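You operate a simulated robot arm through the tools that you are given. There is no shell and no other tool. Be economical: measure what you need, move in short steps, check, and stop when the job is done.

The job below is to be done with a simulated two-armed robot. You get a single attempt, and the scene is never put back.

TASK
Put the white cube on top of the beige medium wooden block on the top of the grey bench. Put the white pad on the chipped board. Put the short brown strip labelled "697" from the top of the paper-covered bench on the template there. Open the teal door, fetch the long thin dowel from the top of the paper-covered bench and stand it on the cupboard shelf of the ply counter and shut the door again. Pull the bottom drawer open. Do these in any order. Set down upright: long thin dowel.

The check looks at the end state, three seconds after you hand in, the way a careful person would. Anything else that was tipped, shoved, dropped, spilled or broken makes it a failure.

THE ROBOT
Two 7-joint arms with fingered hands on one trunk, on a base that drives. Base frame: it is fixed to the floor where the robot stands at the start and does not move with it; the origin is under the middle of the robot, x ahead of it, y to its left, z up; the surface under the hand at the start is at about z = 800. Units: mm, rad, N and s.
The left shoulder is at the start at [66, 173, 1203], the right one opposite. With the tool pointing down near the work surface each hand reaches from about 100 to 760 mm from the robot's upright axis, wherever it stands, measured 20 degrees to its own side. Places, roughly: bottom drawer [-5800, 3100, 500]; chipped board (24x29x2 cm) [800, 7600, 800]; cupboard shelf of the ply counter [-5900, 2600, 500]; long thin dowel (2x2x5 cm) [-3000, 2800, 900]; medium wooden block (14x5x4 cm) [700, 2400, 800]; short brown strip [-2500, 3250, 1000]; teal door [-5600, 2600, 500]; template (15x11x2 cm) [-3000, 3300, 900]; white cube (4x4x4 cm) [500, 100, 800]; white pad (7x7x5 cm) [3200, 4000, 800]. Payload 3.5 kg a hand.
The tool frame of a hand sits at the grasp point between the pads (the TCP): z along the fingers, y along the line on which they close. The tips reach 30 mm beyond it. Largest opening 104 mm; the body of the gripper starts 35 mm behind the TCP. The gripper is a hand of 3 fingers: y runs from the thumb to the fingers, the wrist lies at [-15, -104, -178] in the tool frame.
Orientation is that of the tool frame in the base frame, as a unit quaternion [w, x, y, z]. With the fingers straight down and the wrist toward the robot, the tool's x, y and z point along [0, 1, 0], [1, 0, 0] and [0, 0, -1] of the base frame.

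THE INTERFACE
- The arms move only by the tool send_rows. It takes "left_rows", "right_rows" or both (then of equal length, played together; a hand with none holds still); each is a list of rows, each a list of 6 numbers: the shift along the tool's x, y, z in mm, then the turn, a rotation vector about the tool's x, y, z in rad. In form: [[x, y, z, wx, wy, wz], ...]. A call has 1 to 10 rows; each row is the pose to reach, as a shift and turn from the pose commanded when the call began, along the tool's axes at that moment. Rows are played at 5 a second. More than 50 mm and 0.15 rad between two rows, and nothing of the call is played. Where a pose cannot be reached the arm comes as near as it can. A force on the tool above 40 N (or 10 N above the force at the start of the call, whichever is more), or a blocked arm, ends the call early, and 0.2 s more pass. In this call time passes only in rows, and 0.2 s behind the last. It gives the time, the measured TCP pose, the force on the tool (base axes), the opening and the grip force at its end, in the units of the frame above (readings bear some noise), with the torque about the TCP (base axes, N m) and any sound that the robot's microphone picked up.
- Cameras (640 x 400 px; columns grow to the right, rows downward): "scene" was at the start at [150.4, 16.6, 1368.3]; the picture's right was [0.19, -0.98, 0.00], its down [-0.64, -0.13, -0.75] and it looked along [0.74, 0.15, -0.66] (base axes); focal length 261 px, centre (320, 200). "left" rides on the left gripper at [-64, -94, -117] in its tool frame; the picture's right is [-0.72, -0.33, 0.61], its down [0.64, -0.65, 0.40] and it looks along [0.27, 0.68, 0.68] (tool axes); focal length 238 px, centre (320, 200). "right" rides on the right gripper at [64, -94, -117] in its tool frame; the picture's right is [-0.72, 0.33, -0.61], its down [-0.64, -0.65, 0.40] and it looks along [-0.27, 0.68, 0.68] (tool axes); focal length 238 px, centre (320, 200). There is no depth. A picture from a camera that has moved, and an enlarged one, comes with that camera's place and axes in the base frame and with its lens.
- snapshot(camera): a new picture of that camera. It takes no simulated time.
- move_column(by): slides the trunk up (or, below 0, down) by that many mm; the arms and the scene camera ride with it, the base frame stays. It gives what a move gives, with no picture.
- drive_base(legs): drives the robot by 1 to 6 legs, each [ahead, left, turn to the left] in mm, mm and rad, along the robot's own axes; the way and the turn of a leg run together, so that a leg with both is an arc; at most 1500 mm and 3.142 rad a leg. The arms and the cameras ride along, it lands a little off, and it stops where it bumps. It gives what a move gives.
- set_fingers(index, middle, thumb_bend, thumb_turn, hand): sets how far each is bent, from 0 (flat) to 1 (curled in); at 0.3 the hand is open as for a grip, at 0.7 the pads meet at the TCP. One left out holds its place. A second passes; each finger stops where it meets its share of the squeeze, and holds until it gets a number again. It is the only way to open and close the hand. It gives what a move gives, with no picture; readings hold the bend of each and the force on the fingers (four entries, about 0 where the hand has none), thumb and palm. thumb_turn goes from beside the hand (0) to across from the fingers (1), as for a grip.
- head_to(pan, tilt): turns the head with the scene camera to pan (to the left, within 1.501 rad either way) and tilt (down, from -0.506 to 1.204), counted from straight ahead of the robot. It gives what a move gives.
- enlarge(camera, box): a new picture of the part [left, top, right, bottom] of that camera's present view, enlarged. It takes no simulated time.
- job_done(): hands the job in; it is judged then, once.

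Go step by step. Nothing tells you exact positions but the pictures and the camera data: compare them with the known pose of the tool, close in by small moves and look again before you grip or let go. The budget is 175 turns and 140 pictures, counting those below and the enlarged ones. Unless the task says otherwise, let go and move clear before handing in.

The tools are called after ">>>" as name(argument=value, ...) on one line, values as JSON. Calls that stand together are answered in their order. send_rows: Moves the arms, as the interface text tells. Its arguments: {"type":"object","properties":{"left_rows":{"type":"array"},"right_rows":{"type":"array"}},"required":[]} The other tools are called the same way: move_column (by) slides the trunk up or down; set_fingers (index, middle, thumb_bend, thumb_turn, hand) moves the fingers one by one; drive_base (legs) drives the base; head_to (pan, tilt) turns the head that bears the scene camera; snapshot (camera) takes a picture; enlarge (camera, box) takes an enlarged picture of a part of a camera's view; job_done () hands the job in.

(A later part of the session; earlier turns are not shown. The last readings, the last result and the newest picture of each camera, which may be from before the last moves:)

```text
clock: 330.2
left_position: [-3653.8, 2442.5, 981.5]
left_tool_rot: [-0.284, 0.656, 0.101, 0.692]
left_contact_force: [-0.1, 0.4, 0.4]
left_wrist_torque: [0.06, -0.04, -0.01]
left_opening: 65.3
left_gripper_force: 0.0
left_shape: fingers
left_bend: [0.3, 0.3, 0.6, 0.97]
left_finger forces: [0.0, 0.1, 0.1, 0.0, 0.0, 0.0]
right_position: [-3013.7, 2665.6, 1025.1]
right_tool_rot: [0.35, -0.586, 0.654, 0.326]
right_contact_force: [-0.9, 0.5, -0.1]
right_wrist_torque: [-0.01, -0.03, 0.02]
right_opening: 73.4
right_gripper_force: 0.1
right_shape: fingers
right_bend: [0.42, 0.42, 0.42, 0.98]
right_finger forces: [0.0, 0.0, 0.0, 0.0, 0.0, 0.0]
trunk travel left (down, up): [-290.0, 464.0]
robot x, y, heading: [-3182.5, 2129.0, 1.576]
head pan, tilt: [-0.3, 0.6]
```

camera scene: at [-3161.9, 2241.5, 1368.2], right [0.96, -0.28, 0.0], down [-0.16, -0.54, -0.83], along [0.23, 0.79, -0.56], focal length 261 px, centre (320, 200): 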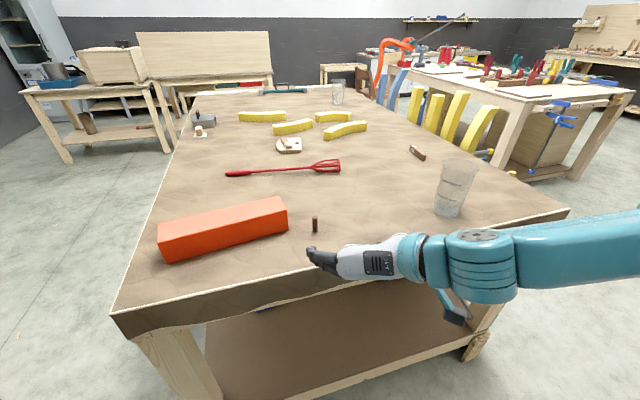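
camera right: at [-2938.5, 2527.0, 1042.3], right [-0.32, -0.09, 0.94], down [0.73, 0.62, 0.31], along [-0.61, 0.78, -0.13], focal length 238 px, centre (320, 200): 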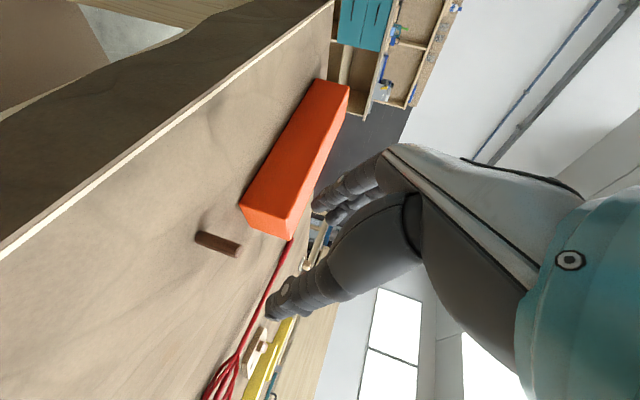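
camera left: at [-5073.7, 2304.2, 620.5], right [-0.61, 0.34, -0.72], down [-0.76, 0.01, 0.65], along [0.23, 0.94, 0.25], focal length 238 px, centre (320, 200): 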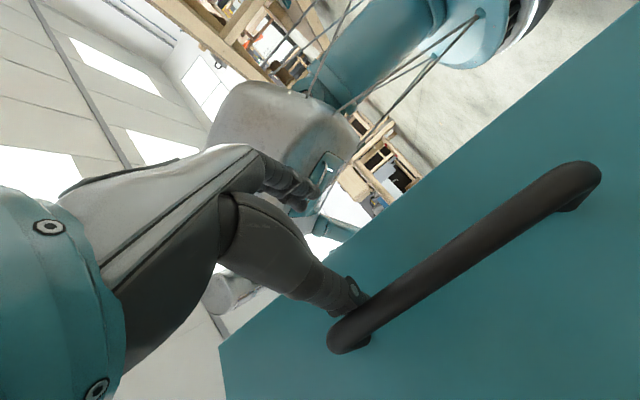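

That works. Now I lower the hand to z ≈ 938 in front of the dowel and align sideways.

>>> send_rows(right_rows=[[24, 4, 15, 0, 0, 0], [48, 8, 31, 0, 0, 0], [74, 11, 46, 0, 0, 0]])

>>> enlarge(camera="scene", box=[270, 190, 430, 290])

>>> snapshot(camera="right")

```text
clock: 331.0
left_position: [-3654.5, 2442.3, 981.3]
left_tool_rot: [-0.285, 0.656, 0.1, 0.692]
left_contact_force: [-0.8, 0.7, 0.3]
left_wrist_torque: [0.0, -0.02, 0.01]
left_opening: 65.3
left_gripper_force: 0.0
left_shape: fingers
left_bend: [0.3, 0.3, 0.6, 0.97]
left_finger forces: [0.1, 0.0, 0.1, 0.1, 0.0, 0.0]
right_position: [-3015.9, 2668.6, 1003.0]
right_tool_rot: [0.348, -0.586, 0.657, 0.322]
right_contact_force: [0.1, -0.2, -0.8]
right_wrist_torque: [0.01, 0.01, 0.01]
right_opening: 73.4
right_gripper_force: 0.1
right_shape: fingers
right_bend: [0.42, 0.42, 0.42, 0.98]
right_finger forces: [0.0, 0.0, 0.0, 0.0, 0.0, 0.0]
right hand out of reach, approached as far as the arm can: row 1, 2, 3
trunk travel left (down, up): [-290.0, 464.0]
robot x, y, heading: [-3188.7, 2127.6, 1.577]
head pan, tilt: [-0.3, 0.6]
```

```text
4.00 times, centred on (350, 240) of scene
camera zoom: at [-3161.1, 2285.7, 1368.1], right [0.96, -0.29, 0.0], down [-0.17, -0.54, -0.83], along [0.24, 0.79, -0.56], focal length 1044 px, centre (200, 40)
```

zoom: 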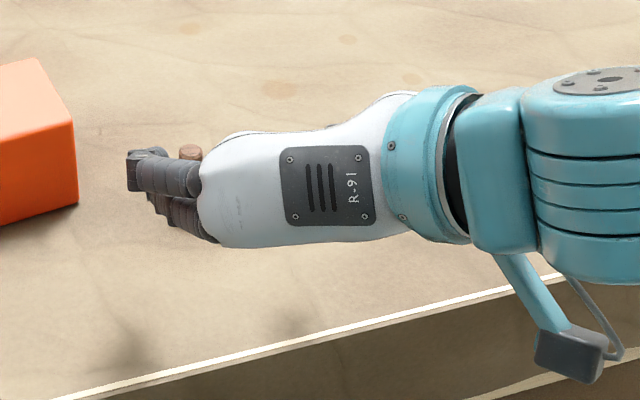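

```text
26 pictures are left
camera right: at [-2936.9, 2527.5, 1011.8], right [-0.32, -0.08, 0.94], down [0.73, 0.62, 0.3], along [-0.61, 0.78, -0.14], focal length 238 px, centre (320, 200)
```

right: 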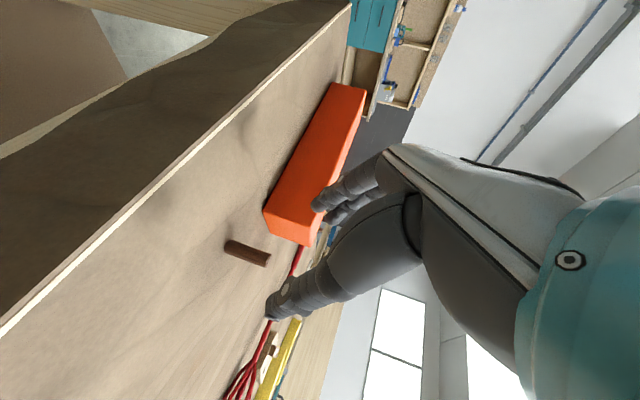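

The arm stops at z ≈ 1003, so I lower the trunk by 65 mm to bring the hand down.

>>> move_column(by=-65)

```text
clock: 332.0
left_position: [-3653.9, 2441.4, 916.1]
left_tool_rot: [-0.284, 0.656, 0.099, 0.693]
left_contact_force: [0.7, 0.6, -0.2]
left_wrist_torque: [-0.02, -0.03, -0.04]
left_opening: 65.0
left_gripper_force: 0.0
left_shape: fingers
left_bend: [0.3, 0.3, 0.6, 0.97]
left_finger forces: [0.0, 0.0, 0.0, 0.0, 0.1, 0.1]
right_position: [-3017.0, 2675.1, 921.0]
right_tool_rot: [0.336, -0.593, 0.662, 0.312]
right_contact_force: [1.2, -2.2, 22.4]
right_wrist_torque: [0.48, 0.58, -0.09]
right_opening: 73.9
right_gripper_force: 11.3
right_shape: fingers
right_bend: [0.41, 0.42, 0.42, 0.99]
right_finger forces: [18.1, 0.0, 0.1, 0.0, 4.0, 0.0]
trunk travel left (down, up): [-225.0, 529.0]
robot x, y, heading: [-3184.4, 2128.1, 1.573]
head pan, tilt: [-0.3, 0.6]
```

The fingertips now touch the paper lightly. I raise 17 mm and shift 10 mm left to line up with the dowel.

>>> send_rows(right_rows=[[-7, 5, -5, 0, 0, 0], [-13, 10, -11, 0, 0, 0]])

>>> snapshot(camera="scene")

```text
clock: 332.6
left_position: [-3654.7, 2441.1, 915.7]
left_tool_rot: [-0.284, 0.656, 0.102, 0.692]
left_contact_force: [0.1, -0.5, -0.5]
left_wrist_torque: [0.01, -0.01, -0.01]
left_opening: 65.3
left_gripper_force: 0.0
left_shape: fingers
left_bend: [0.3, 0.3, 0.6, 0.97]
left_finger forces: [0.0, 0.1, 0.0, 0.0, 0.0, 0.0]
right_position: [-3026.7, 2674.2, 932.2]
right_tool_rot: [0.334, -0.595, 0.664, 0.305]
right_contact_force: [0.9, -0.4, -0.7]
right_wrist_torque: [-0.03, -0.01, 0.0]
right_opening: 73.1
right_gripper_force: 0.1
right_shape: fingers
right_bend: [0.42, 0.42, 0.42, 0.98]
right_finger forces: [0.0, 0.0, 0.0, 0.0, 0.1, 0.0]
trunk travel left (down, up): [-225.0, 529.0]
robot x, y, heading: [-3186.1, 2131.6, 1.576]
head pan, tilt: [-0.3, 0.6]
```

```text
25 pictures are left
camera scene: at [-3161.4, 2313.3, 1301.4], right [0.96, -0.29, 0.0], down [-0.17, -0.54, -0.83], along [0.24, 0.79, -0.56], focal length 261 px, centre (320, 200)
```

scene: 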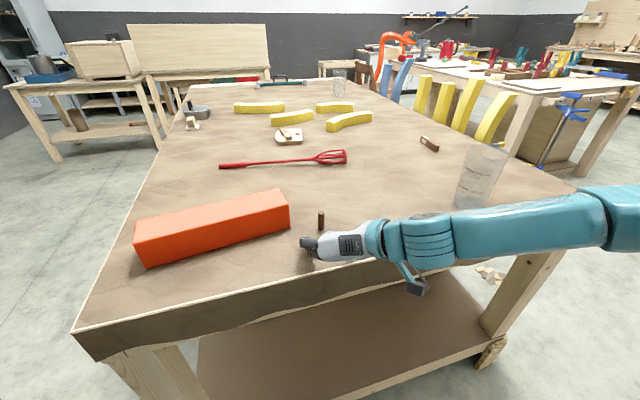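

The hand is lined up with the dowel. I drive 72 mm forward so the dowel goes between thumb and fingers.

>>> drive_base(legs=[[72, 0, 0]])

>>> enlarge(camera="scene", box=[270, 190, 430, 290])

>>> enlarge(camera="right", box=[200, 150, 400, 350])

```text
clock: 333.6
left_position: [-3653.8, 2513.6, 915.6]
left_tool_rot: [-0.285, 0.656, 0.101, 0.692]
left_contact_force: [0.2, -0.2, -0.8]
left_wrist_torque: [0.01, 0.02, -0.01]
left_opening: 65.3
left_gripper_force: 0.0
left_shape: fingers
left_bend: [0.3, 0.3, 0.6, 0.97]
left_finger forces: [0.1, 0.0, 0.1, 0.1, 0.1, 0.1]
right_position: [-3026.5, 2745.7, 934.2]
right_tool_rot: [0.334, -0.595, 0.664, 0.307]
right_contact_force: [0.7, 0.7, 0.1]
right_wrist_torque: [-0.01, -0.02, -0.01]
right_opening: 72.9
right_gripper_force: 0.0
right_shape: fingers
right_bend: [0.42, 0.42, 0.42, 0.98]
right_finger forces: [0.0, 0.0, 0.1, 0.0, 0.1, 0.1]
trunk travel left (down, up): [-225.0, 529.0]
robot x, y, heading: [-3180.4, 2199.5, 1.576]
head pan, tilt: [-0.3, 0.6]
```

```text
4.00 times, centred on (350, 240) of scene
camera zoom: at [-3161.5, 2385.6, 1301.4], right [0.96, -0.29, 0.0], down [-0.17, -0.54, -0.82], along [0.24, 0.79, -0.57], focal length 1044 px, centre (200, 40)
```

zoom: 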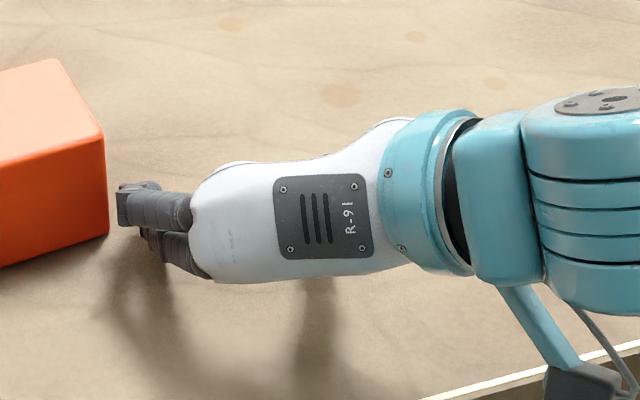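

```text
2.00 times, centred on (300, 250) of right
camera zoom: at [-2947.4, 2605.9, 949.9], right [-0.32, -0.04, 0.95], down [0.73, 0.63, 0.27], along [-0.61, 0.77, -0.17], focal length 477 px, centre (360, 100)
```

zoom: 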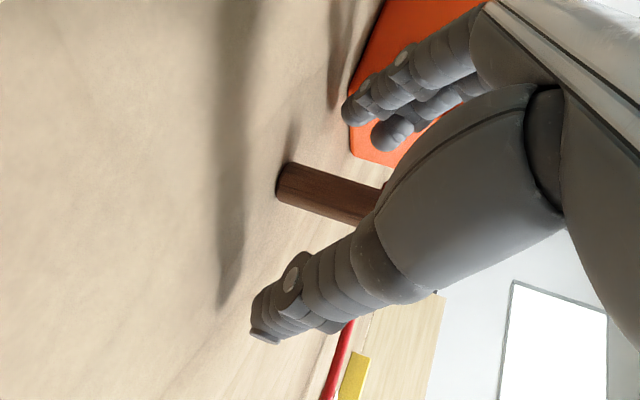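

The dowel is between thumb and fingers. I nudge 9 mm forward and close gently.

>>> send_rows(right_rows=[[-5, 1, 8, 0, 0, 0]])

>>> set_fingers(hand="right", index=0.72, middle=0.72, thumb_bend=0.72)

>>> enlarge(camera="right", box=[200, 150, 400, 350])

```text
clock: 334.0
left_position: [-3654.0, 2515.0, 915.7]
left_tool_rot: [-0.284, 0.656, 0.101, 0.692]
left_contact_force: [0.5, 0.9, -0.2]
left_wrist_torque: [-0.01, 0.0, -0.01]
left_opening: 65.3
left_gripper_force: 0.0
left_shape: fingers
left_bend: [0.3, 0.3, 0.6, 0.97]
left_finger forces: [0.0, 0.1, 0.0, 0.0, 0.1, 0.0]
right_position: [-3026.4, 2756.3, 933.3]
right_tool_rot: [0.335, -0.595, 0.663, 0.308]
right_contact_force: [0.2, 0.3, -0.3]
right_wrist_torque: [0.0, -0.02, -0.02]
right_opening: 72.7
right_gripper_force: 0.0
right_shape: fingers
right_bend: [0.42, 0.42, 0.42, 0.98]
right_finger forces: [0.0, 0.0, 0.0, 0.0, 0.0, 0.0]
trunk travel left (down, up): [-225.0, 529.0]
robot x, y, heading: [-3189.3, 2199.1, 1.575]
head pan, tilt: [-0.3, 0.6]
```

```text
clock: 335.0
left_position: [-3654.0, 2513.2, 915.8]
left_tool_rot: [-0.284, 0.656, 0.1, 0.692]
left_contact_force: [0.4, 0.0, 0.2]
left_wrist_torque: [-0.01, 0.02, -0.01]
left_opening: 65.0
left_gripper_force: 0.0
left_shape: fingers
left_bend: [0.3, 0.3, 0.6, 0.97]
left_finger forces: [0.0, 0.0, 0.0, 0.0, 0.0, 0.0]
right_position: [-3027.4, 2756.6, 932.9]
right_tool_rot: [0.334, -0.595, 0.664, 0.307]
right_contact_force: [-0.9, 0.3, 0.7]
right_wrist_torque: [-0.06, 0.01, 0.03]
right_opening: 0.0
right_gripper_force: 0.3
right_shape: fingers
right_bend: [0.72, 0.72, 0.71, 0.98]
right_finger forces: [0.2, 0.0, 0.1, 0.0, 0.1, 0.0]
trunk travel left (down, up): [-225.0, 529.0]
robot x, y, heading: [-3183.4, 2198.0, 1.572]
head pan, tilt: [-0.3, 0.6]
```

```text
2.00 times, centred on (300, 250) of right
camera zoom: at [-2947.7, 2614.6, 949.5], right [-0.32, -0.04, 0.95], down [0.73, 0.63, 0.27], along [-0.61, 0.77, -0.17], focal length 477 px, centre (360, 100)
```

zoom: 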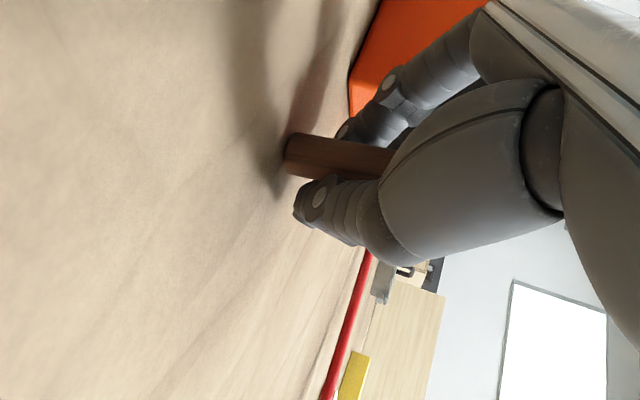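

The fingers met without touching: the dowel stands nearer the palm than the tips. I reopen, draw back 16 mm and close again.

>>> set_fingers(hand="right", index=0.42, middle=0.42, thumb_bend=0.42)

>>> send_rows(right_rows=[[9, -2, -13, 0, 0, 0]])

>>> set_fingers(hand="right", index=0.72, middle=0.72, thumb_bend=0.72)

>>> enlarge(camera="right", box=[200, 150, 400, 350])

```text
clock: 336.0
left_position: [-3654.1, 2513.5, 915.4]
left_tool_rot: [-0.284, 0.656, 0.1, 0.692]
left_contact_force: [0.3, 0.0, -0.5]
left_wrist_torque: [0.01, -0.03, -0.01]
left_opening: 64.9
left_gripper_force: 0.0
left_shape: fingers
left_bend: [0.3, 0.3, 0.6, 0.97]
left_finger forces: [0.0, 0.0, 0.1, 0.0, 0.0, 0.1]
right_position: [-3027.5, 2755.4, 932.3]
right_tool_rot: [0.335, -0.594, 0.664, 0.308]
right_contact_force: [0.8, -0.1, -0.5]
right_wrist_torque: [0.0, 0.02, 0.0]
right_opening: 72.6
right_gripper_force: 0.1
right_shape: fingers
right_bend: [0.42, 0.42, 0.42, 0.98]
right_finger forces: [0.0, 0.0, 0.0, 0.1, 0.0, 0.0]
trunk travel left (down, up): [-225.0, 529.0]
robot x, y, heading: [-3185.7, 2196.8, 1.573]
head pan, tilt: [-0.3, 0.6]
```

```text
clock: 336.4
left_position: [-3652.9, 2513.4, 916.5]
left_tool_rot: [-0.285, 0.656, 0.101, 0.691]
left_contact_force: [0.7, -0.4, 0.3]
left_wrist_torque: [-0.03, -0.02, -0.01]
left_opening: 65.2
left_gripper_force: 0.1
left_shape: fingers
left_bend: [0.3, 0.3, 0.6, 0.97]
left_finger forces: [0.0, 0.1, 0.0, 0.0, 0.0, 0.1]
right_position: [-3026.6, 2740.0, 933.4]
right_tool_rot: [0.334, -0.595, 0.664, 0.307]
right_contact_force: [0.2, 0.7, 0.2]
right_wrist_torque: [0.01, -0.01, 0.02]
right_opening: 72.5
right_gripper_force: 0.1
right_shape: fingers
right_bend: [0.42, 0.42, 0.42, 0.98]
right_finger forces: [0.0, 0.1, 0.0, 0.0, 0.0, 0.0]
trunk travel left (down, up): [-225.0, 529.0]
robot x, y, heading: [-3185.3, 2198.4, 1.575]
head pan, tilt: [-0.3, 0.6]
```

```text
clock: 337.4
left_position: [-3654.8, 2514.0, 916.1]
left_tool_rot: [-0.284, 0.656, 0.101, 0.692]
left_contact_force: [-0.3, -0.1, 1.3]
left_wrist_torque: [-0.02, 0.02, 0.0]
left_opening: 65.0
left_gripper_force: 0.1
left_shape: fingers
left_bend: [0.3, 0.3, 0.6, 0.97]
left_finger forces: [0.1, 0.0, 0.0, 0.1, 0.0, 0.0]
right_position: [-3026.9, 2739.3, 932.1]
right_tool_rot: [0.334, -0.595, 0.664, 0.307]
right_contact_force: [-0.1, -0.2, 0.0]
right_wrist_torque: [0.01, 0.0, -0.01]
right_opening: 9.6
right_gripper_force: 6.8
right_shape: fingers
right_bend: [0.71, 0.72, 0.67, 0.97]
right_finger forces: [6.3, 1.1, 0.0, 0.1, 6.8, 0.1]
trunk travel left (down, up): [-225.0, 529.0]
robot x, y, heading: [-3186.5, 2196.8, 1.575]
head pan, tilt: [-0.3, 0.6]
```

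```text
2.00 times, centred on (300, 250) of right
camera zoom: at [-2947.0, 2598.9, 949.6], right [-0.32, -0.04, 0.95], down [0.73, 0.63, 0.27], along [-0.61, 0.77, -0.17], focal length 477 px, centre (360, 100)
```

zoom: 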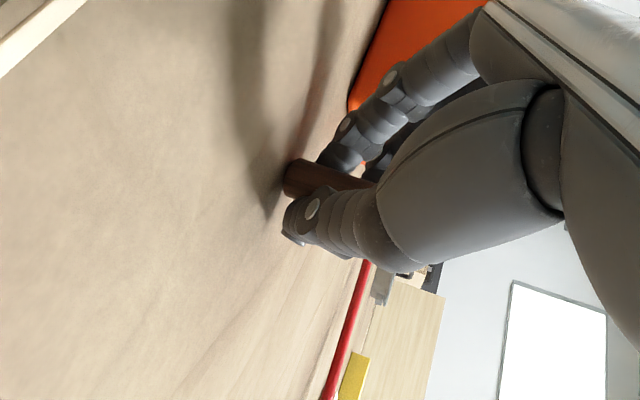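

Now index and thumb grip the dowel. I tighten slightly and lift with the trunk.

>>> set_fingers(hand="right", index=0.8, middle=0.76, thumb_bend=0.78)

>>> move_column(by=60)

>>> enlarge(camera="right", box=[200, 150, 400, 350])

```text
clock: 338.4
left_position: [-3653.9, 2513.7, 915.6]
left_tool_rot: [-0.284, 0.656, 0.102, 0.692]
left_contact_force: [0.6, -0.1, -0.3]
left_wrist_torque: [0.01, -0.02, 0.02]
left_opening: 65.2
left_gripper_force: 0.1
left_shape: fingers
left_bend: [0.3, 0.3, 0.6, 0.97]
left_finger forces: [0.0, 0.1, 0.1, 0.0, 0.0, 0.0]
right_position: [-3026.5, 2739.8, 934.1]
right_tool_rot: [0.335, -0.594, 0.663, 0.308]
right_contact_force: [0.1, -0.2, 2.1]
right_wrist_torque: [0.01, -0.03, 0.0]
right_opening: 6.9
right_gripper_force: 13.3
right_shape: fingers
right_bend: [0.74, 0.75, 0.68, 0.97]
right_finger forces: [12.1, 1.7, 0.0, 0.0, 13.4, 0.0]
trunk travel left (down, up): [-225.0, 529.0]
robot x, y, heading: [-3184.4, 2199.2, 1.576]
head pan, tilt: [-0.3, 0.6]
```

```text
clock: 339.4
left_position: [-3651.9, 2513.8, 974.8]
left_tool_rot: [-0.284, 0.657, 0.102, 0.691]
left_contact_force: [-0.2, 0.2, 0.1]
left_wrist_torque: [-0.01, 0.01, 0.0]
left_opening: 65.2
left_gripper_force: 0.1
left_shape: fingers
left_bend: [0.3, 0.3, 0.6, 0.97]
left_finger forces: [0.1, 0.1, 0.1, 0.0, 0.1, 0.0]
right_position: [-3026.3, 2741.2, 993.3]
right_tool_rot: [0.335, -0.594, 0.663, 0.308]
right_contact_force: [0.6, 0.0, 0.4]
right_wrist_torque: [0.03, 0.01, 0.0]
right_opening: 7.0
right_gripper_force: 12.9
right_shape: fingers
right_bend: [0.74, 0.75, 0.69, 0.96]
right_finger forces: [12.1, 1.4, 0.0, 0.0, 13.0, 0.0]
trunk travel left (down, up): [-285.0, 469.0]
robot x, y, heading: [-3182.6, 2200.4, 1.575]
head pan, tilt: [-0.3, 0.6]
```

```text
2.00 times, centred on (300, 250) of right
camera zoom: at [-2947.0, 2599.1, 1009.4], right [-0.32, -0.04, 0.95], down [0.73, 0.63, 0.27], along [-0.61, 0.77, -0.17], focal length 477 px, centre (360, 100)
```

zoom: 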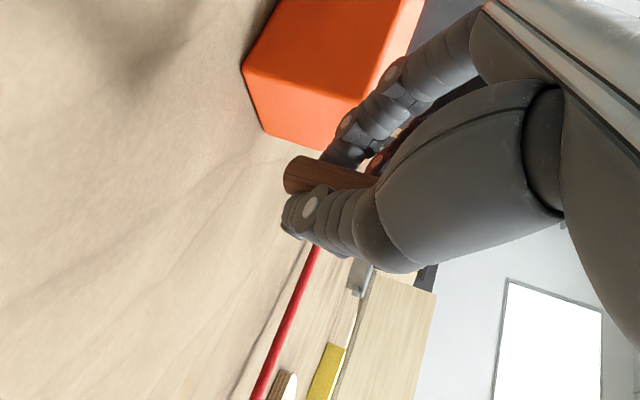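

The dowel is up and held upright. The door stands only about 66° open and would block the robot, so on return I'll push it wider with the free left hand. I drive to the aisle in front of the counter.

>>> drive_base(legs=[[-120, 0, 0], [0, 1230, 0], [0, 0, 1.567], [0, -990, 0]])

>>> move_column(by=-200)

>>> head_to(pan=0.2, tilt=0.55)

>>> snapshot(camera="scene")

```text
clock: 355.1
left_position: [-4746.8, 2599.6, 975.9]
left_tool_rot: [0.689, -0.394, -0.534, -0.289]
left_contact_force: [-0.4, -0.1, 0.4]
left_wrist_torque: [-0.01, 0.0, -0.02]
left_opening: 65.0
left_gripper_force: 0.0
left_shape: fingers
left_bend: [0.3, 0.3, 0.6, 0.97]
left_finger forces: [0.0, 0.0, 0.1, 0.0, 0.0, 0.0]
right_position: [-4968.9, 3227.9, 993.5]
right_tool_rot: [-0.021, 0.889, -0.052, -0.454]
right_contact_force: [0.4, -0.1, 0.1]
right_wrist_torque: [0.0, 0.02, -0.01]
right_opening: 6.9
right_gripper_force: 13.1
right_shape: fingers
right_bend: [0.74, 0.76, 0.69, 0.96]
right_finger forces: [12.0, 1.3, 0.0, 0.0, 12.7, 0.0]
trunk travel left (down, up): [-285.0, 469.0]
robot x, y, heading: [-4427.7, 3065.6, 3.143]
head pan, tilt: [-0.3, 0.6]
```

```text
clock: 357.3
left_position: [-4748.2, 2599.3, 776.5]
left_tool_rot: [0.69, -0.395, -0.534, -0.289]
left_contact_force: [0.6, -0.1, 0.0]
left_wrist_torque: [0.02, -0.02, -0.02]
left_opening: 65.4
left_gripper_force: 0.0
left_shape: fingers
left_bend: [0.3, 0.3, 0.6, 0.97]
left_finger forces: [0.0, 0.0, 0.0, 0.1, 0.0, 0.1]
right_position: [-4969.8, 3229.0, 795.8]
right_tool_rot: [-0.022, 0.889, -0.051, -0.454]
right_contact_force: [0.4, 1.0, 0.4]
right_wrist_torque: [0.01, 0.0, 0.01]
right_opening: 6.6
right_gripper_force: 12.0
right_shape: fingers
right_bend: [0.74, 0.76, 0.69, 0.96]
right_finger forces: [11.6, 0.8, 0.1, 0.0, 12.3, 0.0]
trunk travel left (down, up): [-85.0, 669.0]
robot x, y, heading: [-4429.1, 3062.2, 3.14]
head pan, tilt: [-0.3, 0.6]
```

```text
clock: 358.2
left_position: [-4748.3, 2598.7, 775.5]
left_tool_rot: [0.689, -0.394, -0.535, -0.291]
left_contact_force: [-0.5, 0.1, -1.3]
left_wrist_torque: [0.03, -0.05, -0.01]
left_opening: 65.2
left_gripper_force: 0.2
left_shape: fingers
left_bend: [0.3, 0.3, 0.6, 0.97]
left_finger forces: [0.0, 0.0, 0.1, 0.0, 0.1, 0.0]
right_position: [-4970.0, 3228.3, 794.3]
right_tool_rot: [-0.021, 0.89, -0.051, -0.452]
right_contact_force: [-1.7, 0.0, 0.1]
right_wrist_torque: [-0.03, -0.06, -0.02]
right_opening: 7.0
right_gripper_force: 12.2
right_shape: fingers
right_bend: [0.74, 0.76, 0.69, 0.96]
right_finger forces: [11.7, 0.8, 0.0, 0.0, 12.4, 0.0]
trunk travel left (down, up): [-85.0, 669.0]
robot x, y, heading: [-4429.0, 3064.1, 3.139]
head pan, tilt: [0.201, 0.55]
```

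```text
19 pictures are left
camera scene: at [-4696.2, 3048.6, 1159.2], right [-0.2, 0.98, 0.0], down [0.51, 0.1, -0.85], along [-0.84, -0.17, -0.52], focal length 261 px, centre (320, 200)
```

scene: 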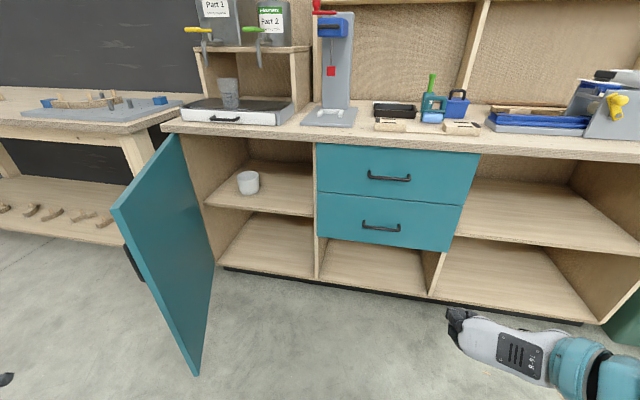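

The door edge is at about (-5086, 2493). I shift right, go forward so the left wrist is behind the door, then strafe left to push it wider open.

>>> drive_base(legs=[[0, -205, 0], [380, 0, 0], [0, 300, 0]])

>>> snapshot(camera="scene")

```text
clock: 363.5
left_position: [-5128.8, 2504.3, 774.9]
left_tool_rot: [0.689, -0.394, -0.534, -0.291]
left_contact_force: [-0.3, -0.1, -0.5]
left_wrist_torque: [0.04, 0.02, -0.01]
left_opening: 65.0
left_gripper_force: 0.0
left_shape: fingers
left_bend: [0.3, 0.3, 0.6, 0.97]
left_finger forces: [0.0, 0.1, 0.1, 0.0, 0.1, 0.0]
right_position: [-5351.4, 3133.4, 795.1]
right_tool_rot: [-0.021, 0.89, -0.051, -0.452]
right_contact_force: [-0.5, -0.7, 0.0]
right_wrist_torque: [0.04, 0.0, -0.01]
right_opening: 6.7
right_gripper_force: 12.6
right_shape: fingers
right_bend: [0.74, 0.76, 0.69, 0.96]
right_finger forces: [11.6, 0.8, 0.0, 0.0, 12.4, 0.0]
trunk travel left (down, up): [-85.0, 669.0]
robot x, y, heading: [-4810.2, 2968.9, 3.137]
head pan, tilt: [0.201, 0.55]
```

```text
18 pictures are left
camera scene: at [-5076.9, 2953.4, 1159.2], right [-0.2, 0.98, 0.0], down [0.51, 0.1, -0.85], along [-0.84, -0.17, -0.52], focal length 261 px, centre (320, 200)
```

scene: 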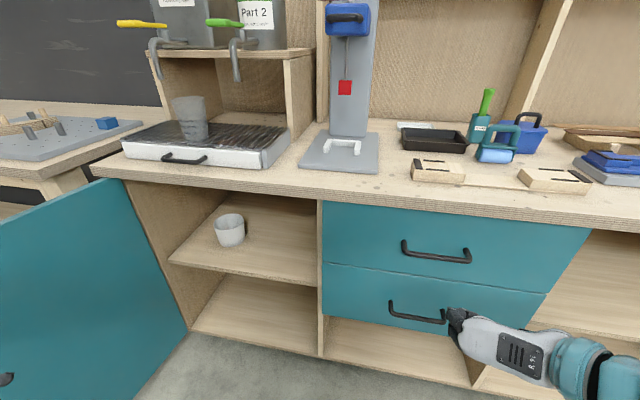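

The door is now wide open. I lower the trunk fully and test bringing the right hand lower and farther forward.

>>> move_column(by=-80)

>>> send_rows(right_rows=[[15, 2, 35, 0, 0, 0], [30, 4, 71, 0, 0, 0], [45, 6, 107, 0, 0, 0]])

```text
clock: 364.7
left_position: [-5127.9, 2504.9, 696.9]
left_tool_rot: [0.69, -0.394, -0.534, -0.289]
left_contact_force: [0.9, -0.5, -0.4]
left_wrist_torque: [0.01, -0.02, -0.01]
left_opening: 65.3
left_gripper_force: 0.0
left_shape: fingers
left_bend: [0.3, 0.3, 0.6, 0.97]
left_finger forces: [0.1, 0.0, 0.1, 0.0, 0.0, 0.0]
right_position: [-5358.2, 3133.7, 689.5]
right_tool_rot: [-0.023, 0.907, -0.05, -0.418]
right_contact_force: [-0.1, -0.8, 0.2]
right_wrist_torque: [0.03, 0.01, -0.01]
right_opening: 6.6
right_gripper_force: 12.1
right_shape: fingers
right_bend: [0.74, 0.76, 0.69, 0.96]
right_finger forces: [11.6, 0.6, 0.0, 0.1, 12.3, 0.0]
trunk travel left (down, up): [-5.0, 749.0]
robot x, y, heading: [-4812.7, 2972.7, 3.14]
head pan, tilt: [0.201, 0.55]
```

```text
clock: 365.5
left_position: [-5127.7, 2505.4, 696.2]
left_tool_rot: [0.689, -0.395, -0.534, -0.29]
left_contact_force: [0.9, 0.0, 0.7]
left_wrist_torque: [-0.01, 0.01, -0.03]
left_opening: 65.1
left_gripper_force: 0.1
left_shape: fingers
left_bend: [0.3, 0.3, 0.6, 0.97]
left_finger forces: [0.0, 0.1, 0.1, 0.0, 0.0, 0.0]
right_position: [-5392.2, 3178.3, 657.3]
right_tool_rot: [-0.026, 0.915, -0.045, -0.4]
right_contact_force: [0.2, 0.3, 0.1]
right_wrist_torque: [0.01, 0.05, -0.02]
right_opening: 6.2
right_gripper_force: 12.2
right_shape: fingers
right_bend: [0.74, 0.76, 0.69, 0.96]
right_finger forces: [11.8, 0.7, 0.0, 0.0, 12.3, 0.0]
right hand out of reach, approached as far as the arm can: row 1, 2, 3
trunk travel left (down, up): [-5.0, 749.0]
robot x, y, heading: [-4812.1, 2973.4, 3.135]
head pan, tilt: [0.201, 0.55]
```

The right arm is caught in a folded posture. I back off into free space and extend it forward to get a better posture before lowering again.

>>> drive_base(legs=[[-330, 0, 0]])

>>> send_rows(right_rows=[[-30, 9, 32, 0, -0.05, 0], [-60, 19, 65, 0, -0.1, 0], [-90, 28, 98, 0, -0.15, 0], [-120, 38, 130, 0, -0.2, 0]])

```text
clock: 367.7
left_position: [-4798.8, 2503.6, 694.9]
left_tool_rot: [0.69, -0.394, -0.534, -0.29]
left_contact_force: [-0.5, -0.5, -1.0]
left_wrist_torque: [-0.02, -0.03, 0.0]
left_opening: 65.1
left_gripper_force: 0.0
left_shape: fingers
left_bend: [0.3, 0.3, 0.6, 0.97]
left_finger forces: [0.0, 0.0, 0.1, 0.0, 0.0, 0.0]
right_position: [-5063.9, 3176.6, 656.7]
right_tool_rot: [-0.028, 0.915, -0.046, -0.4]
right_contact_force: [-0.9, 0.0, -0.3]
right_wrist_torque: [0.0, 0.0, 0.02]
right_opening: 6.3
right_gripper_force: 12.6
right_shape: fingers
right_bend: [0.74, 0.76, 0.69, 0.96]
right_finger forces: [11.8, 0.7, 0.0, 0.0, 12.3, 0.0]
trunk travel left (down, up): [-5.0, 749.0]
robot x, y, heading: [-4479.9, 2969.6, 3.136]
head pan, tilt: [0.201, 0.55]
```

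```text
clock: 368.7
left_position: [-4800.3, 2503.5, 695.3]
left_tool_rot: [0.689, -0.394, -0.534, -0.29]
left_contact_force: [-0.2, -0.5, 0.3]
left_wrist_torque: [0.0, -0.01, -0.03]
left_opening: 65.3
left_gripper_force: 0.1
left_shape: fingers
left_bend: [0.3, 0.3, 0.6, 0.97]
left_finger forces: [0.0, 0.1, 0.0, 0.0, 0.0, 0.0]
right_position: [-5251.5, 3156.8, 669.8]
right_tool_rot: [-0.034, 0.874, -0.043, -0.483]
right_contact_force: [0.6, 0.8, -1.5]
right_wrist_torque: [0.01, -0.02, -0.03]
right_opening: 6.3
right_gripper_force: 12.8
right_shape: fingers
right_bend: [0.74, 0.76, 0.69, 0.96]
right_finger forces: [11.6, 0.6, 0.0, 0.0, 12.1, 0.1]
right hand out of reach, approached as far as the arm can: row 2, 3, 4
trunk travel left (down, up): [-5.0, 749.0]
robot x, y, heading: [-4480.3, 2968.4, 3.133]
head pan, tilt: [0.201, 0.55]
```

Extended now (ahead 770 mm). I lower from here.

>>> send_rows(right_rows=[[36, -2, -1, 0, 0.02, 0], [72, -3, -2, 0, 0.04, 0], [108, -5, -3, 0, 0.06, 0]])

```text
clock: 369.5
left_position: [-4800.3, 2504.0, 695.7]
left_tool_rot: [0.689, -0.394, -0.534, -0.29]
left_contact_force: [-1.2, -0.7, 0.7]
left_wrist_torque: [-0.02, 0.0, 0.0]
left_opening: 65.4
left_gripper_force: 0.1
left_shape: fingers
left_bend: [0.3, 0.3, 0.6, 0.97]
left_finger forces: [0.0, 0.0, 0.0, 0.0, 0.0, 0.0]
right_position: [-5223.3, 3154.7, 619.9]
right_tool_rot: [-0.034, 0.895, -0.042, -0.443]
right_contact_force: [0.0, -0.3, -0.4]
right_wrist_torque: [0.02, 0.02, -0.03]
right_opening: 6.3
right_gripper_force: 12.4
right_shape: fingers
right_bend: [0.74, 0.76, 0.69, 0.96]
right_finger forces: [11.7, 0.5, 0.0, 0.0, 12.1, 0.0]
right hand out of reach, approached as far as the arm can: row 1, 2, 3
trunk travel left (down, up): [-5.0, 749.0]
robot x, y, heading: [-4489.9, 2970.3, 3.141]
head pan, tilt: [0.201, 0.55]
```

Progress (z 620). I continue lowering.

>>> send_rows(right_rows=[[27, 0, 14, 0, 0, 0], [54, 0, 28, 0, -0.02, 0], [80, 0, 42, 0, -0.03, 0]])

```text
clock: 370.3
left_position: [-4800.3, 2503.3, 695.5]
left_tool_rot: [0.689, -0.394, -0.534, -0.29]
left_contact_force: [0.0, 0.4, 0.6]
left_wrist_torque: [0.0, 0.0, 0.03]
left_opening: 65.1
left_gripper_force: 0.1
left_shape: fingers
left_bend: [0.3, 0.3, 0.6, 0.97]
left_finger forces: [0.0, 0.1, 0.0, 0.0, 0.1, 0.0]
right_position: [-5267.6, 3148.0, 585.2]
right_tool_rot: [-0.037, 0.894, -0.04, -0.444]
right_contact_force: [0.0, -0.6, 0.7]
right_wrist_torque: [-0.01, 0.04, 0.04]
right_opening: 6.2
right_gripper_force: 12.1
right_shape: fingers
right_bend: [0.74, 0.76, 0.69, 0.96]
right_finger forces: [11.8, 0.5, 0.1, 0.1, 12.0, 0.1]
right hand out of reach, approached as far as the arm can: row 1, 2, 3
trunk travel left (down, up): [-5.0, 749.0]
robot x, y, heading: [-4483.9, 2970.7, 3.141]
head pan, tilt: [0.201, 0.55]
```

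The right hand is low enough to enter above the shelf (TCP 585). The left arm must tuck in so it clears the open door; I move it up and inward.

>>> send_rows(left_rows=[[21, 27, 22, 0, 0, 0], [42, 54, 44, 0, 0, 0], [63, 81, 66, 0, 0, 0], [84, 108, 88, 0, 0, 0], [105, 135, 110, 0, 0, 0], [126, 163, 131, 0, 0, 0]])

>>> snapshot(camera="scene")

```text
clock: 371.7
left_position: [-4698.4, 2704.0, 795.3]
left_tool_rot: [0.69, -0.395, -0.533, -0.29]
left_contact_force: [0.7, 0.8, -0.6]
left_wrist_torque: [-0.01, -0.02, -0.02]
left_opening: 65.5
left_gripper_force: 0.0
left_shape: fingers
left_bend: [0.3, 0.3, 0.6, 0.97]
left_finger forces: [0.0, 0.0, 0.1, 0.0, 0.0, 0.0]
right_position: [-5266.8, 3148.7, 585.0]
right_tool_rot: [-0.036, 0.894, -0.04, -0.444]
right_contact_force: [0.8, -0.1, 0.5]
right_wrist_torque: [0.01, 0.01, 0.01]
right_opening: 6.2
right_gripper_force: 11.8
right_shape: fingers
right_bend: [0.74, 0.76, 0.69, 0.96]
right_finger forces: [11.7, 0.5, 0.1, 0.0, 12.0, 0.1]
trunk travel left (down, up): [-5.0, 749.0]
robot x, y, heading: [-4481.1, 2966.6, 3.137]
head pan, tilt: [0.201, 0.55]
```

```text
17 pictures are left
camera scene: at [-4797.2, 2953.3, 1073.3], right [-0.2, 0.98, 0.0], down [0.51, 0.1, -0.85], along [-0.84, -0.17, -0.52], focal length 261 px, centre (320, 200)
```

scene: 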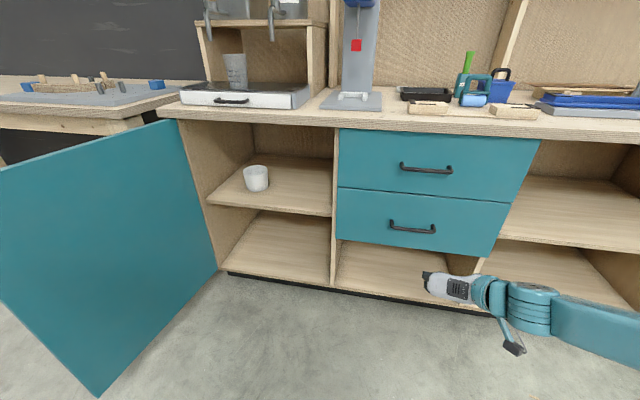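

I raise the left hand above door height, then strafe left and move part way toward the cupboard.

>>> send_rows(left_rows=[[40, 11, 9, 0, 0, 0], [80, 22, 18, 0, 0, 0], [120, 34, 28, 0, 0, 0], [161, 45, 38, 0, 0, 0]])

>>> drive_base(legs=[[0, 415, 0], [260, 0, 0]])

>>> head_to(pan=-0.1, tilt=0.65)

>>> snapshot(camera="scene")

```text
clock: 372.7
left_position: [-4610.0, 2707.9, 895.9]
left_tool_rot: [0.718, -0.43, -0.489, -0.246]
left_contact_force: [-0.2, -21.6, -39.8]
left_wrist_torque: [-0.56, -1.98, 1.13]
left_opening: 80.7
left_gripper_force: 0.1
left_shape: fingers
left_bend: [0.3, 0.3, 0.59, 0.72]
left_finger forces: [0.0, 0.0, 0.0, 0.0, 0.0, 0.1]
left hand out of reach, approached as far as the arm can: row 1, 2, 3, 4
right_position: [-5266.9, 3148.5, 584.8]
right_tool_rot: [-0.037, 0.894, -0.04, -0.444]
right_contact_force: [1.3, -0.2, 0.6]
right_wrist_torque: [-0.02, -0.05, -0.02]
right_opening: 6.3
right_gripper_force: 12.5
right_shape: fingers
right_bend: [0.74, 0.76, 0.69, 0.96]
right_finger forces: [11.7, 0.4, 0.0, 0.0, 12.0, 0.0]
trunk travel left (down, up): [-5.0, 749.0]
robot x, y, heading: [-4480.8, 2973.2, 3.141]
head pan, tilt: [0.201, 0.55]
stopped in row 4 (left hand): the force on the tool passed its limit at 56 N (the readings are from after the stop); the commanded pose is now the measured one
```

```text
clock: 376.7
left_position: [-4870.2, 2292.2, 897.4]
left_tool_rot: [0.719, -0.428, -0.49, -0.245]
left_contact_force: [7.1, -31.0, -37.4]
left_wrist_torque: [-0.94, -2.1, 1.63]
left_opening: 80.8
left_gripper_force: 0.0
left_shape: fingers
left_bend: [0.3, 0.3, 0.59, 0.71]
left_finger forces: [0.1, 0.0, 0.1, 0.0, 0.0, 0.0]
right_position: [-5530.4, 2728.1, 584.3]
right_tool_rot: [-0.037, 0.894, -0.039, -0.444]
right_contact_force: [0.3, -0.7, 0.0]
right_wrist_torque: [0.03, -0.01, 0.0]
right_opening: 6.3
right_gripper_force: 11.7
right_shape: fingers
right_bend: [0.74, 0.76, 0.69, 0.96]
right_finger forces: [11.7, 0.4, 0.0, 0.0, 11.9, 0.0]
trunk travel left (down, up): [-5.0, 749.0]
robot x, y, heading: [-4745.2, 2547.7, -3.141]
head pan, tilt: [0.201, 0.55]
```

```text
clock: 377.5
left_position: [-4871.6, 2291.0, 892.9]
left_tool_rot: [0.715, -0.431, -0.494, -0.242]
left_contact_force: [2.8, -26.8, -38.1]
left_wrist_torque: [-0.74, -1.99, 1.33]
left_opening: 79.4
left_gripper_force: 0.0
left_shape: fingers
left_bend: [0.3, 0.3, 0.59, 0.74]
left_finger forces: [0.0, 0.0, 0.0, 0.0, 0.1, 0.0]
right_position: [-5530.6, 2728.2, 585.5]
right_tool_rot: [-0.036, 0.894, -0.038, -0.444]
right_contact_force: [-0.3, -0.2, 1.0]
right_wrist_torque: [-0.01, 0.01, -0.01]
right_opening: 6.5
right_gripper_force: 12.3
right_shape: fingers
right_bend: [0.74, 0.76, 0.69, 0.96]
right_finger forces: [11.7, 0.4, 0.0, 0.1, 12.0, 0.0]
trunk travel left (down, up): [-5.0, 749.0]
robot x, y, heading: [-4742.0, 2555.1, -3.145]
head pan, tilt: [-0.099, 0.649]
```

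```text
16 pictures are left
camera scene: at [-5058.4, 2561.2, 1064.5], right [0.1, 1.0, 0.0], down [0.6, -0.06, -0.8], along [-0.79, 0.08, -0.6], focal length 261 px, centre (320, 200)
```

scene: 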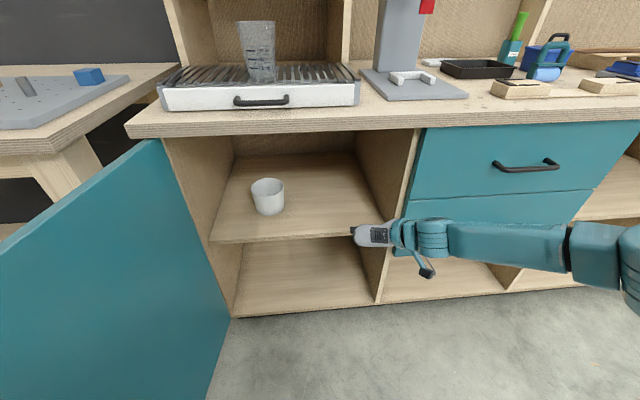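

The dowel hand is in front of the compartment, clear of the divider and cup. I drive 120 mm in and check.

>>> drive_base(legs=[[120, 0, 0]])

>>> enlarge(camera="scene", box=[230, 140, 470, 290])

>>> snapshot(camera="right")

```text
clock: 378.8
left_position: [-4991.5, 2290.3, 894.2]
left_tool_rot: [0.715, -0.431, -0.494, -0.242]
left_contact_force: [3.9, -27.6, -38.3]
left_wrist_torque: [-0.78, -1.99, 1.37]
left_opening: 79.6
left_gripper_force: 0.1
left_shape: fingers
left_bend: [0.3, 0.3, 0.59, 0.74]
left_finger forces: [0.0, 0.0, 0.0, 0.0, 0.0, 0.1]
right_position: [-5651.4, 2726.9, 583.8]
right_tool_rot: [-0.036, 0.894, -0.039, -0.445]
right_contact_force: [-0.1, 0.1, 0.4]
right_wrist_torque: [0.03, -0.04, -0.02]
right_opening: 6.5
right_gripper_force: 12.3
right_shape: fingers
right_bend: [0.74, 0.76, 0.69, 0.96]
right_finger forces: [11.7, 0.3, 0.0, 0.0, 12.1, 0.0]
trunk travel left (down, up): [-5.0, 749.0]
robot x, y, heading: [-4864.6, 2554.1, -3.144]
head pan, tilt: [-0.099, 0.649]
```

```text
2.67 times, centred on (350, 215) of scene
camera zoom: at [-5178.5, 2561.3, 1064.3], right [0.1, 1.0, 0.0], down [0.6, -0.06, -0.8], along [-0.79, 0.08, -0.6], focal length 696 px, centre (240, 160)
```

zoom: 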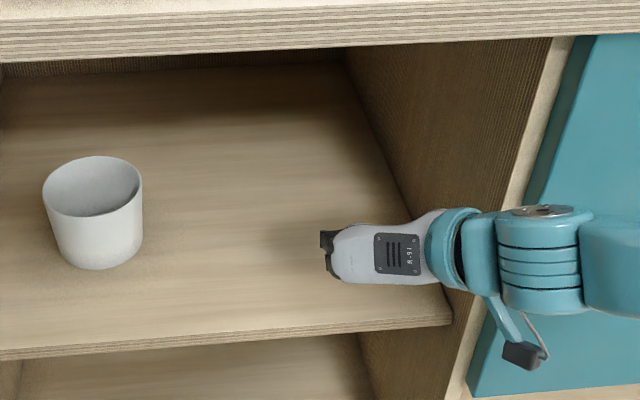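

```text
14 pictures are left
camera right: at [-5511.2, 2808.0, 607.9], right [0.02, -0.36, 0.93], down [-0.64, 0.71, 0.29], along [-0.77, -0.6, -0.22], focal length 238 px, centre (320, 200)
```

right: 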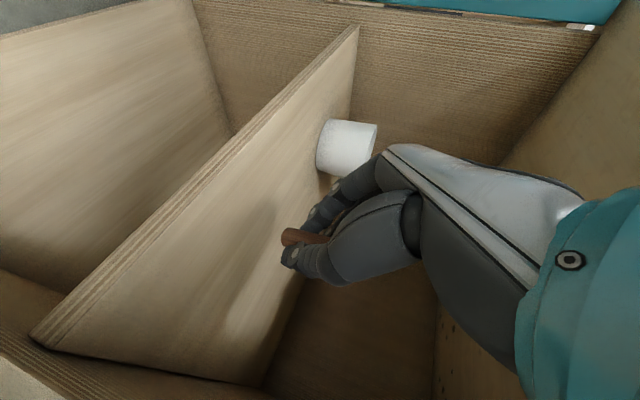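

The dowel is above the shelf, upright. I lower in small steps until it touches.

>>> send_rows(right_rows=[[5, 0, 4, 0, 0, 0], [10, 0, 8, 0, 0, 0], [15, 0, 12, 0, 0, 0], [20, 0, 16, 0, 0, 0], [25, 0, 20, 0, 0, 0]])

>>> move_column(by=-5)

```text
clock: 379.9
left_position: [-4992.6, 2288.8, 890.8]
left_tool_rot: [0.711, -0.436, -0.497, -0.24]
left_contact_force: [3.4, -28.1, -36.6]
left_wrist_torque: [-0.78, -1.83, 1.4]
left_opening: 77.5
left_gripper_force: 0.0
left_shape: fingers
left_bend: [0.3, 0.3, 0.59, 0.76]
left_finger forces: [0.0, 0.0, 0.0, 0.0, 0.0, 0.1]
right_position: [-5662.0, 2728.9, 560.6]
right_tool_rot: [-0.036, 0.897, -0.038, -0.439]
right_contact_force: [-1.5, -0.6, -0.6]
right_wrist_torque: [-0.02, 0.0, -0.02]
right_opening: 6.2
right_gripper_force: 11.6
right_shape: fingers
right_bend: [0.74, 0.76, 0.69, 0.96]
right_finger forces: [11.8, 0.4, 0.0, 0.0, 12.0, 0.0]
right hand out of reach, approached as far as the arm can: row 3, 4, 5
trunk travel left (down, up): [-5.0, 749.0]
robot x, y, heading: [-4864.9, 2551.5, -3.142]
head pan, tilt: [-0.099, 0.649]
```

```text
clock: 380.5
left_position: [-4993.2, 2290.5, 886.6]
left_tool_rot: [0.713, -0.433, -0.498, -0.237]
left_contact_force: [-7.5, -17.1, -41.4]
left_wrist_torque: [-0.32, -1.77, 0.74]
left_opening: 79.5
left_gripper_force: 0.1
left_shape: fingers
left_bend: [0.3, 0.3, 0.58, 0.76]
left_finger forces: [0.1, 0.0, 0.0, 0.0, 0.0, 0.0]
right_position: [-5663.0, 2727.8, 553.7]
right_tool_rot: [-0.036, 0.898, -0.039, -0.436]
right_contact_force: [0.4, -0.2, -0.5]
right_wrist_torque: [-0.01, 0.01, 0.02]
right_opening: 6.1
right_gripper_force: 11.7
right_shape: fingers
right_bend: [0.74, 0.76, 0.69, 0.96]
right_finger forces: [11.7, 0.4, 0.0, 0.1, 12.0, 0.0]
trunk travel left (down, up): [0.0, 754.0]
robot x, y, heading: [-4870.2, 2550.8, -3.141]
head pan, tilt: [-0.099, 0.649]
```

Still no contact at TCP z 554. I take a close look.

>>> enlarge(camera="right", box=[220, 180, 380, 300])

```text
3.33 times, centred on (300, 240) of right
camera zoom: at [-5523.2, 2808.1, 579.3], right [0.0, -0.36, 0.93], down [-0.65, 0.71, 0.28], along [-0.76, -0.6, -0.23], focal length 794 px, centre (387, 67)
```

zoom: 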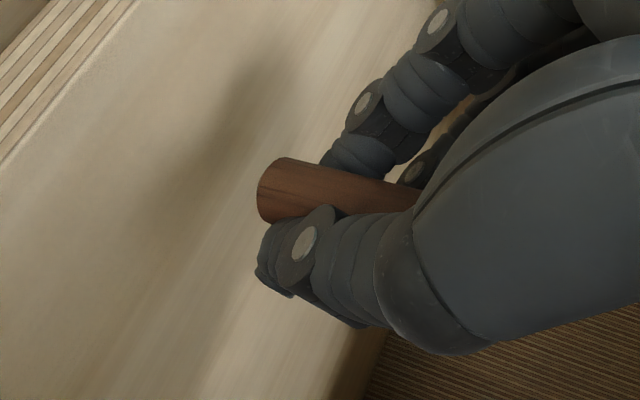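

I continue lowering in small steps, allowing slight forward extension.

>>> send_rows(right_rows=[[4, 0, 5, 0, -0.01, 0], [8, 0, 10, 0, -0.02, 0], [12, 0, 15, 0, -0.03, 0], [16, 0, 20, 0, -0.03, 0], [20, 0, 25, 0, -0.03, 0]])

```text
clock: 381.7
left_position: [-4993.5, 2288.7, 885.9]
left_tool_rot: [0.712, -0.433, -0.498, -0.239]
left_contact_force: [-6.8, -16.2, -39.4]
left_wrist_torque: [-0.36, -1.68, 0.73]
left_opening: 79.0
left_gripper_force: 0.1
left_shape: fingers
left_bend: [0.3, 0.3, 0.58, 0.76]
left_finger forces: [0.0, 0.0, 0.0, 0.1, 0.1, 0.0]
right_position: [-5687.2, 2728.9, 532.8]
right_tool_rot: [-0.038, 0.895, -0.037, -0.443]
right_contact_force: [0.0, 0.7, -0.6]
right_wrist_torque: [0.01, 0.0, 0.03]
right_opening: 6.0
right_gripper_force: 12.0
right_shape: fingers
right_bend: [0.74, 0.76, 0.69, 0.96]
right_finger forces: [11.8, 0.5, 0.0, 0.1, 11.9, 0.0]
right hand out of reach, approached as far as the arm can: row 2, 3, 4, 5
trunk travel left (down, up): [0.0, 754.0]
robot x, y, heading: [-4860.2, 2552.8, -3.14]
head pan, tilt: [-0.099, 0.649]
```

Still free at z 533 (dowel bottom ≈ 500). I keep going down gently.

>>> send_rows(right_rows=[[5, 0, 4, 0, 0, 0], [10, 0, 8, 0, 0, 0], [14, 0, 12, 0, 0, 0], [18, 0, 16, 0, 0, 0]])

>>> enlarge(camera="right", box=[220, 180, 380, 300])

```text
clock: 382.7
left_position: [-4990.7, 2290.2, 887.8]
left_tool_rot: [0.713, -0.434, -0.496, -0.239]
left_contact_force: [-3.4, -19.5, -39.1]
left_wrist_torque: [-0.44, -1.77, 0.92]
left_opening: 79.4
left_gripper_force: 0.0
left_shape: fingers
left_bend: [0.3, 0.3, 0.58, 0.76]
left_finger forces: [0.0, 0.1, 0.0, 0.1, 0.1, 0.1]
right_position: [-5699.8, 2728.5, 517.7]
right_tool_rot: [-0.036, 0.892, -0.037, -0.449]
right_contact_force: [-0.3, -3.2, 14.0]
right_wrist_torque: [0.02, 0.12, -0.03]
right_opening: 5.3
right_gripper_force: 14.7
right_shape: fingers
right_bend: [0.74, 0.76, 0.7, 0.97]
right_finger forces: [14.0, 4.2, 0.1, 0.1, 11.1, 0.0]
right hand out of reach, approached as far as the arm can: row 1, 2, 3, 4
trunk travel left (down, up): [0.0, 754.0]
robot x, y, heading: [-4864.0, 2554.2, -3.14]
head pan, tilt: [-0.099, 0.649]
```

```text
3.33 times, centred on (300, 240) of right
camera zoom: at [-5560.5, 2808.6, 539.8], right [0.03, -0.36, 0.93], down [-0.64, 0.71, 0.29], along [-0.77, -0.6, -0.21], focal length 794 px, centre (387, 67)
```

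zoom: 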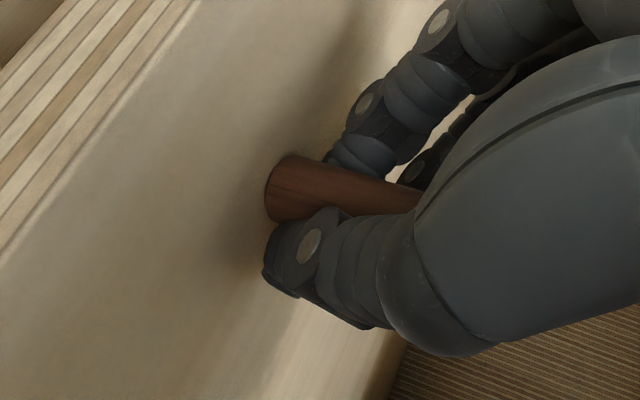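

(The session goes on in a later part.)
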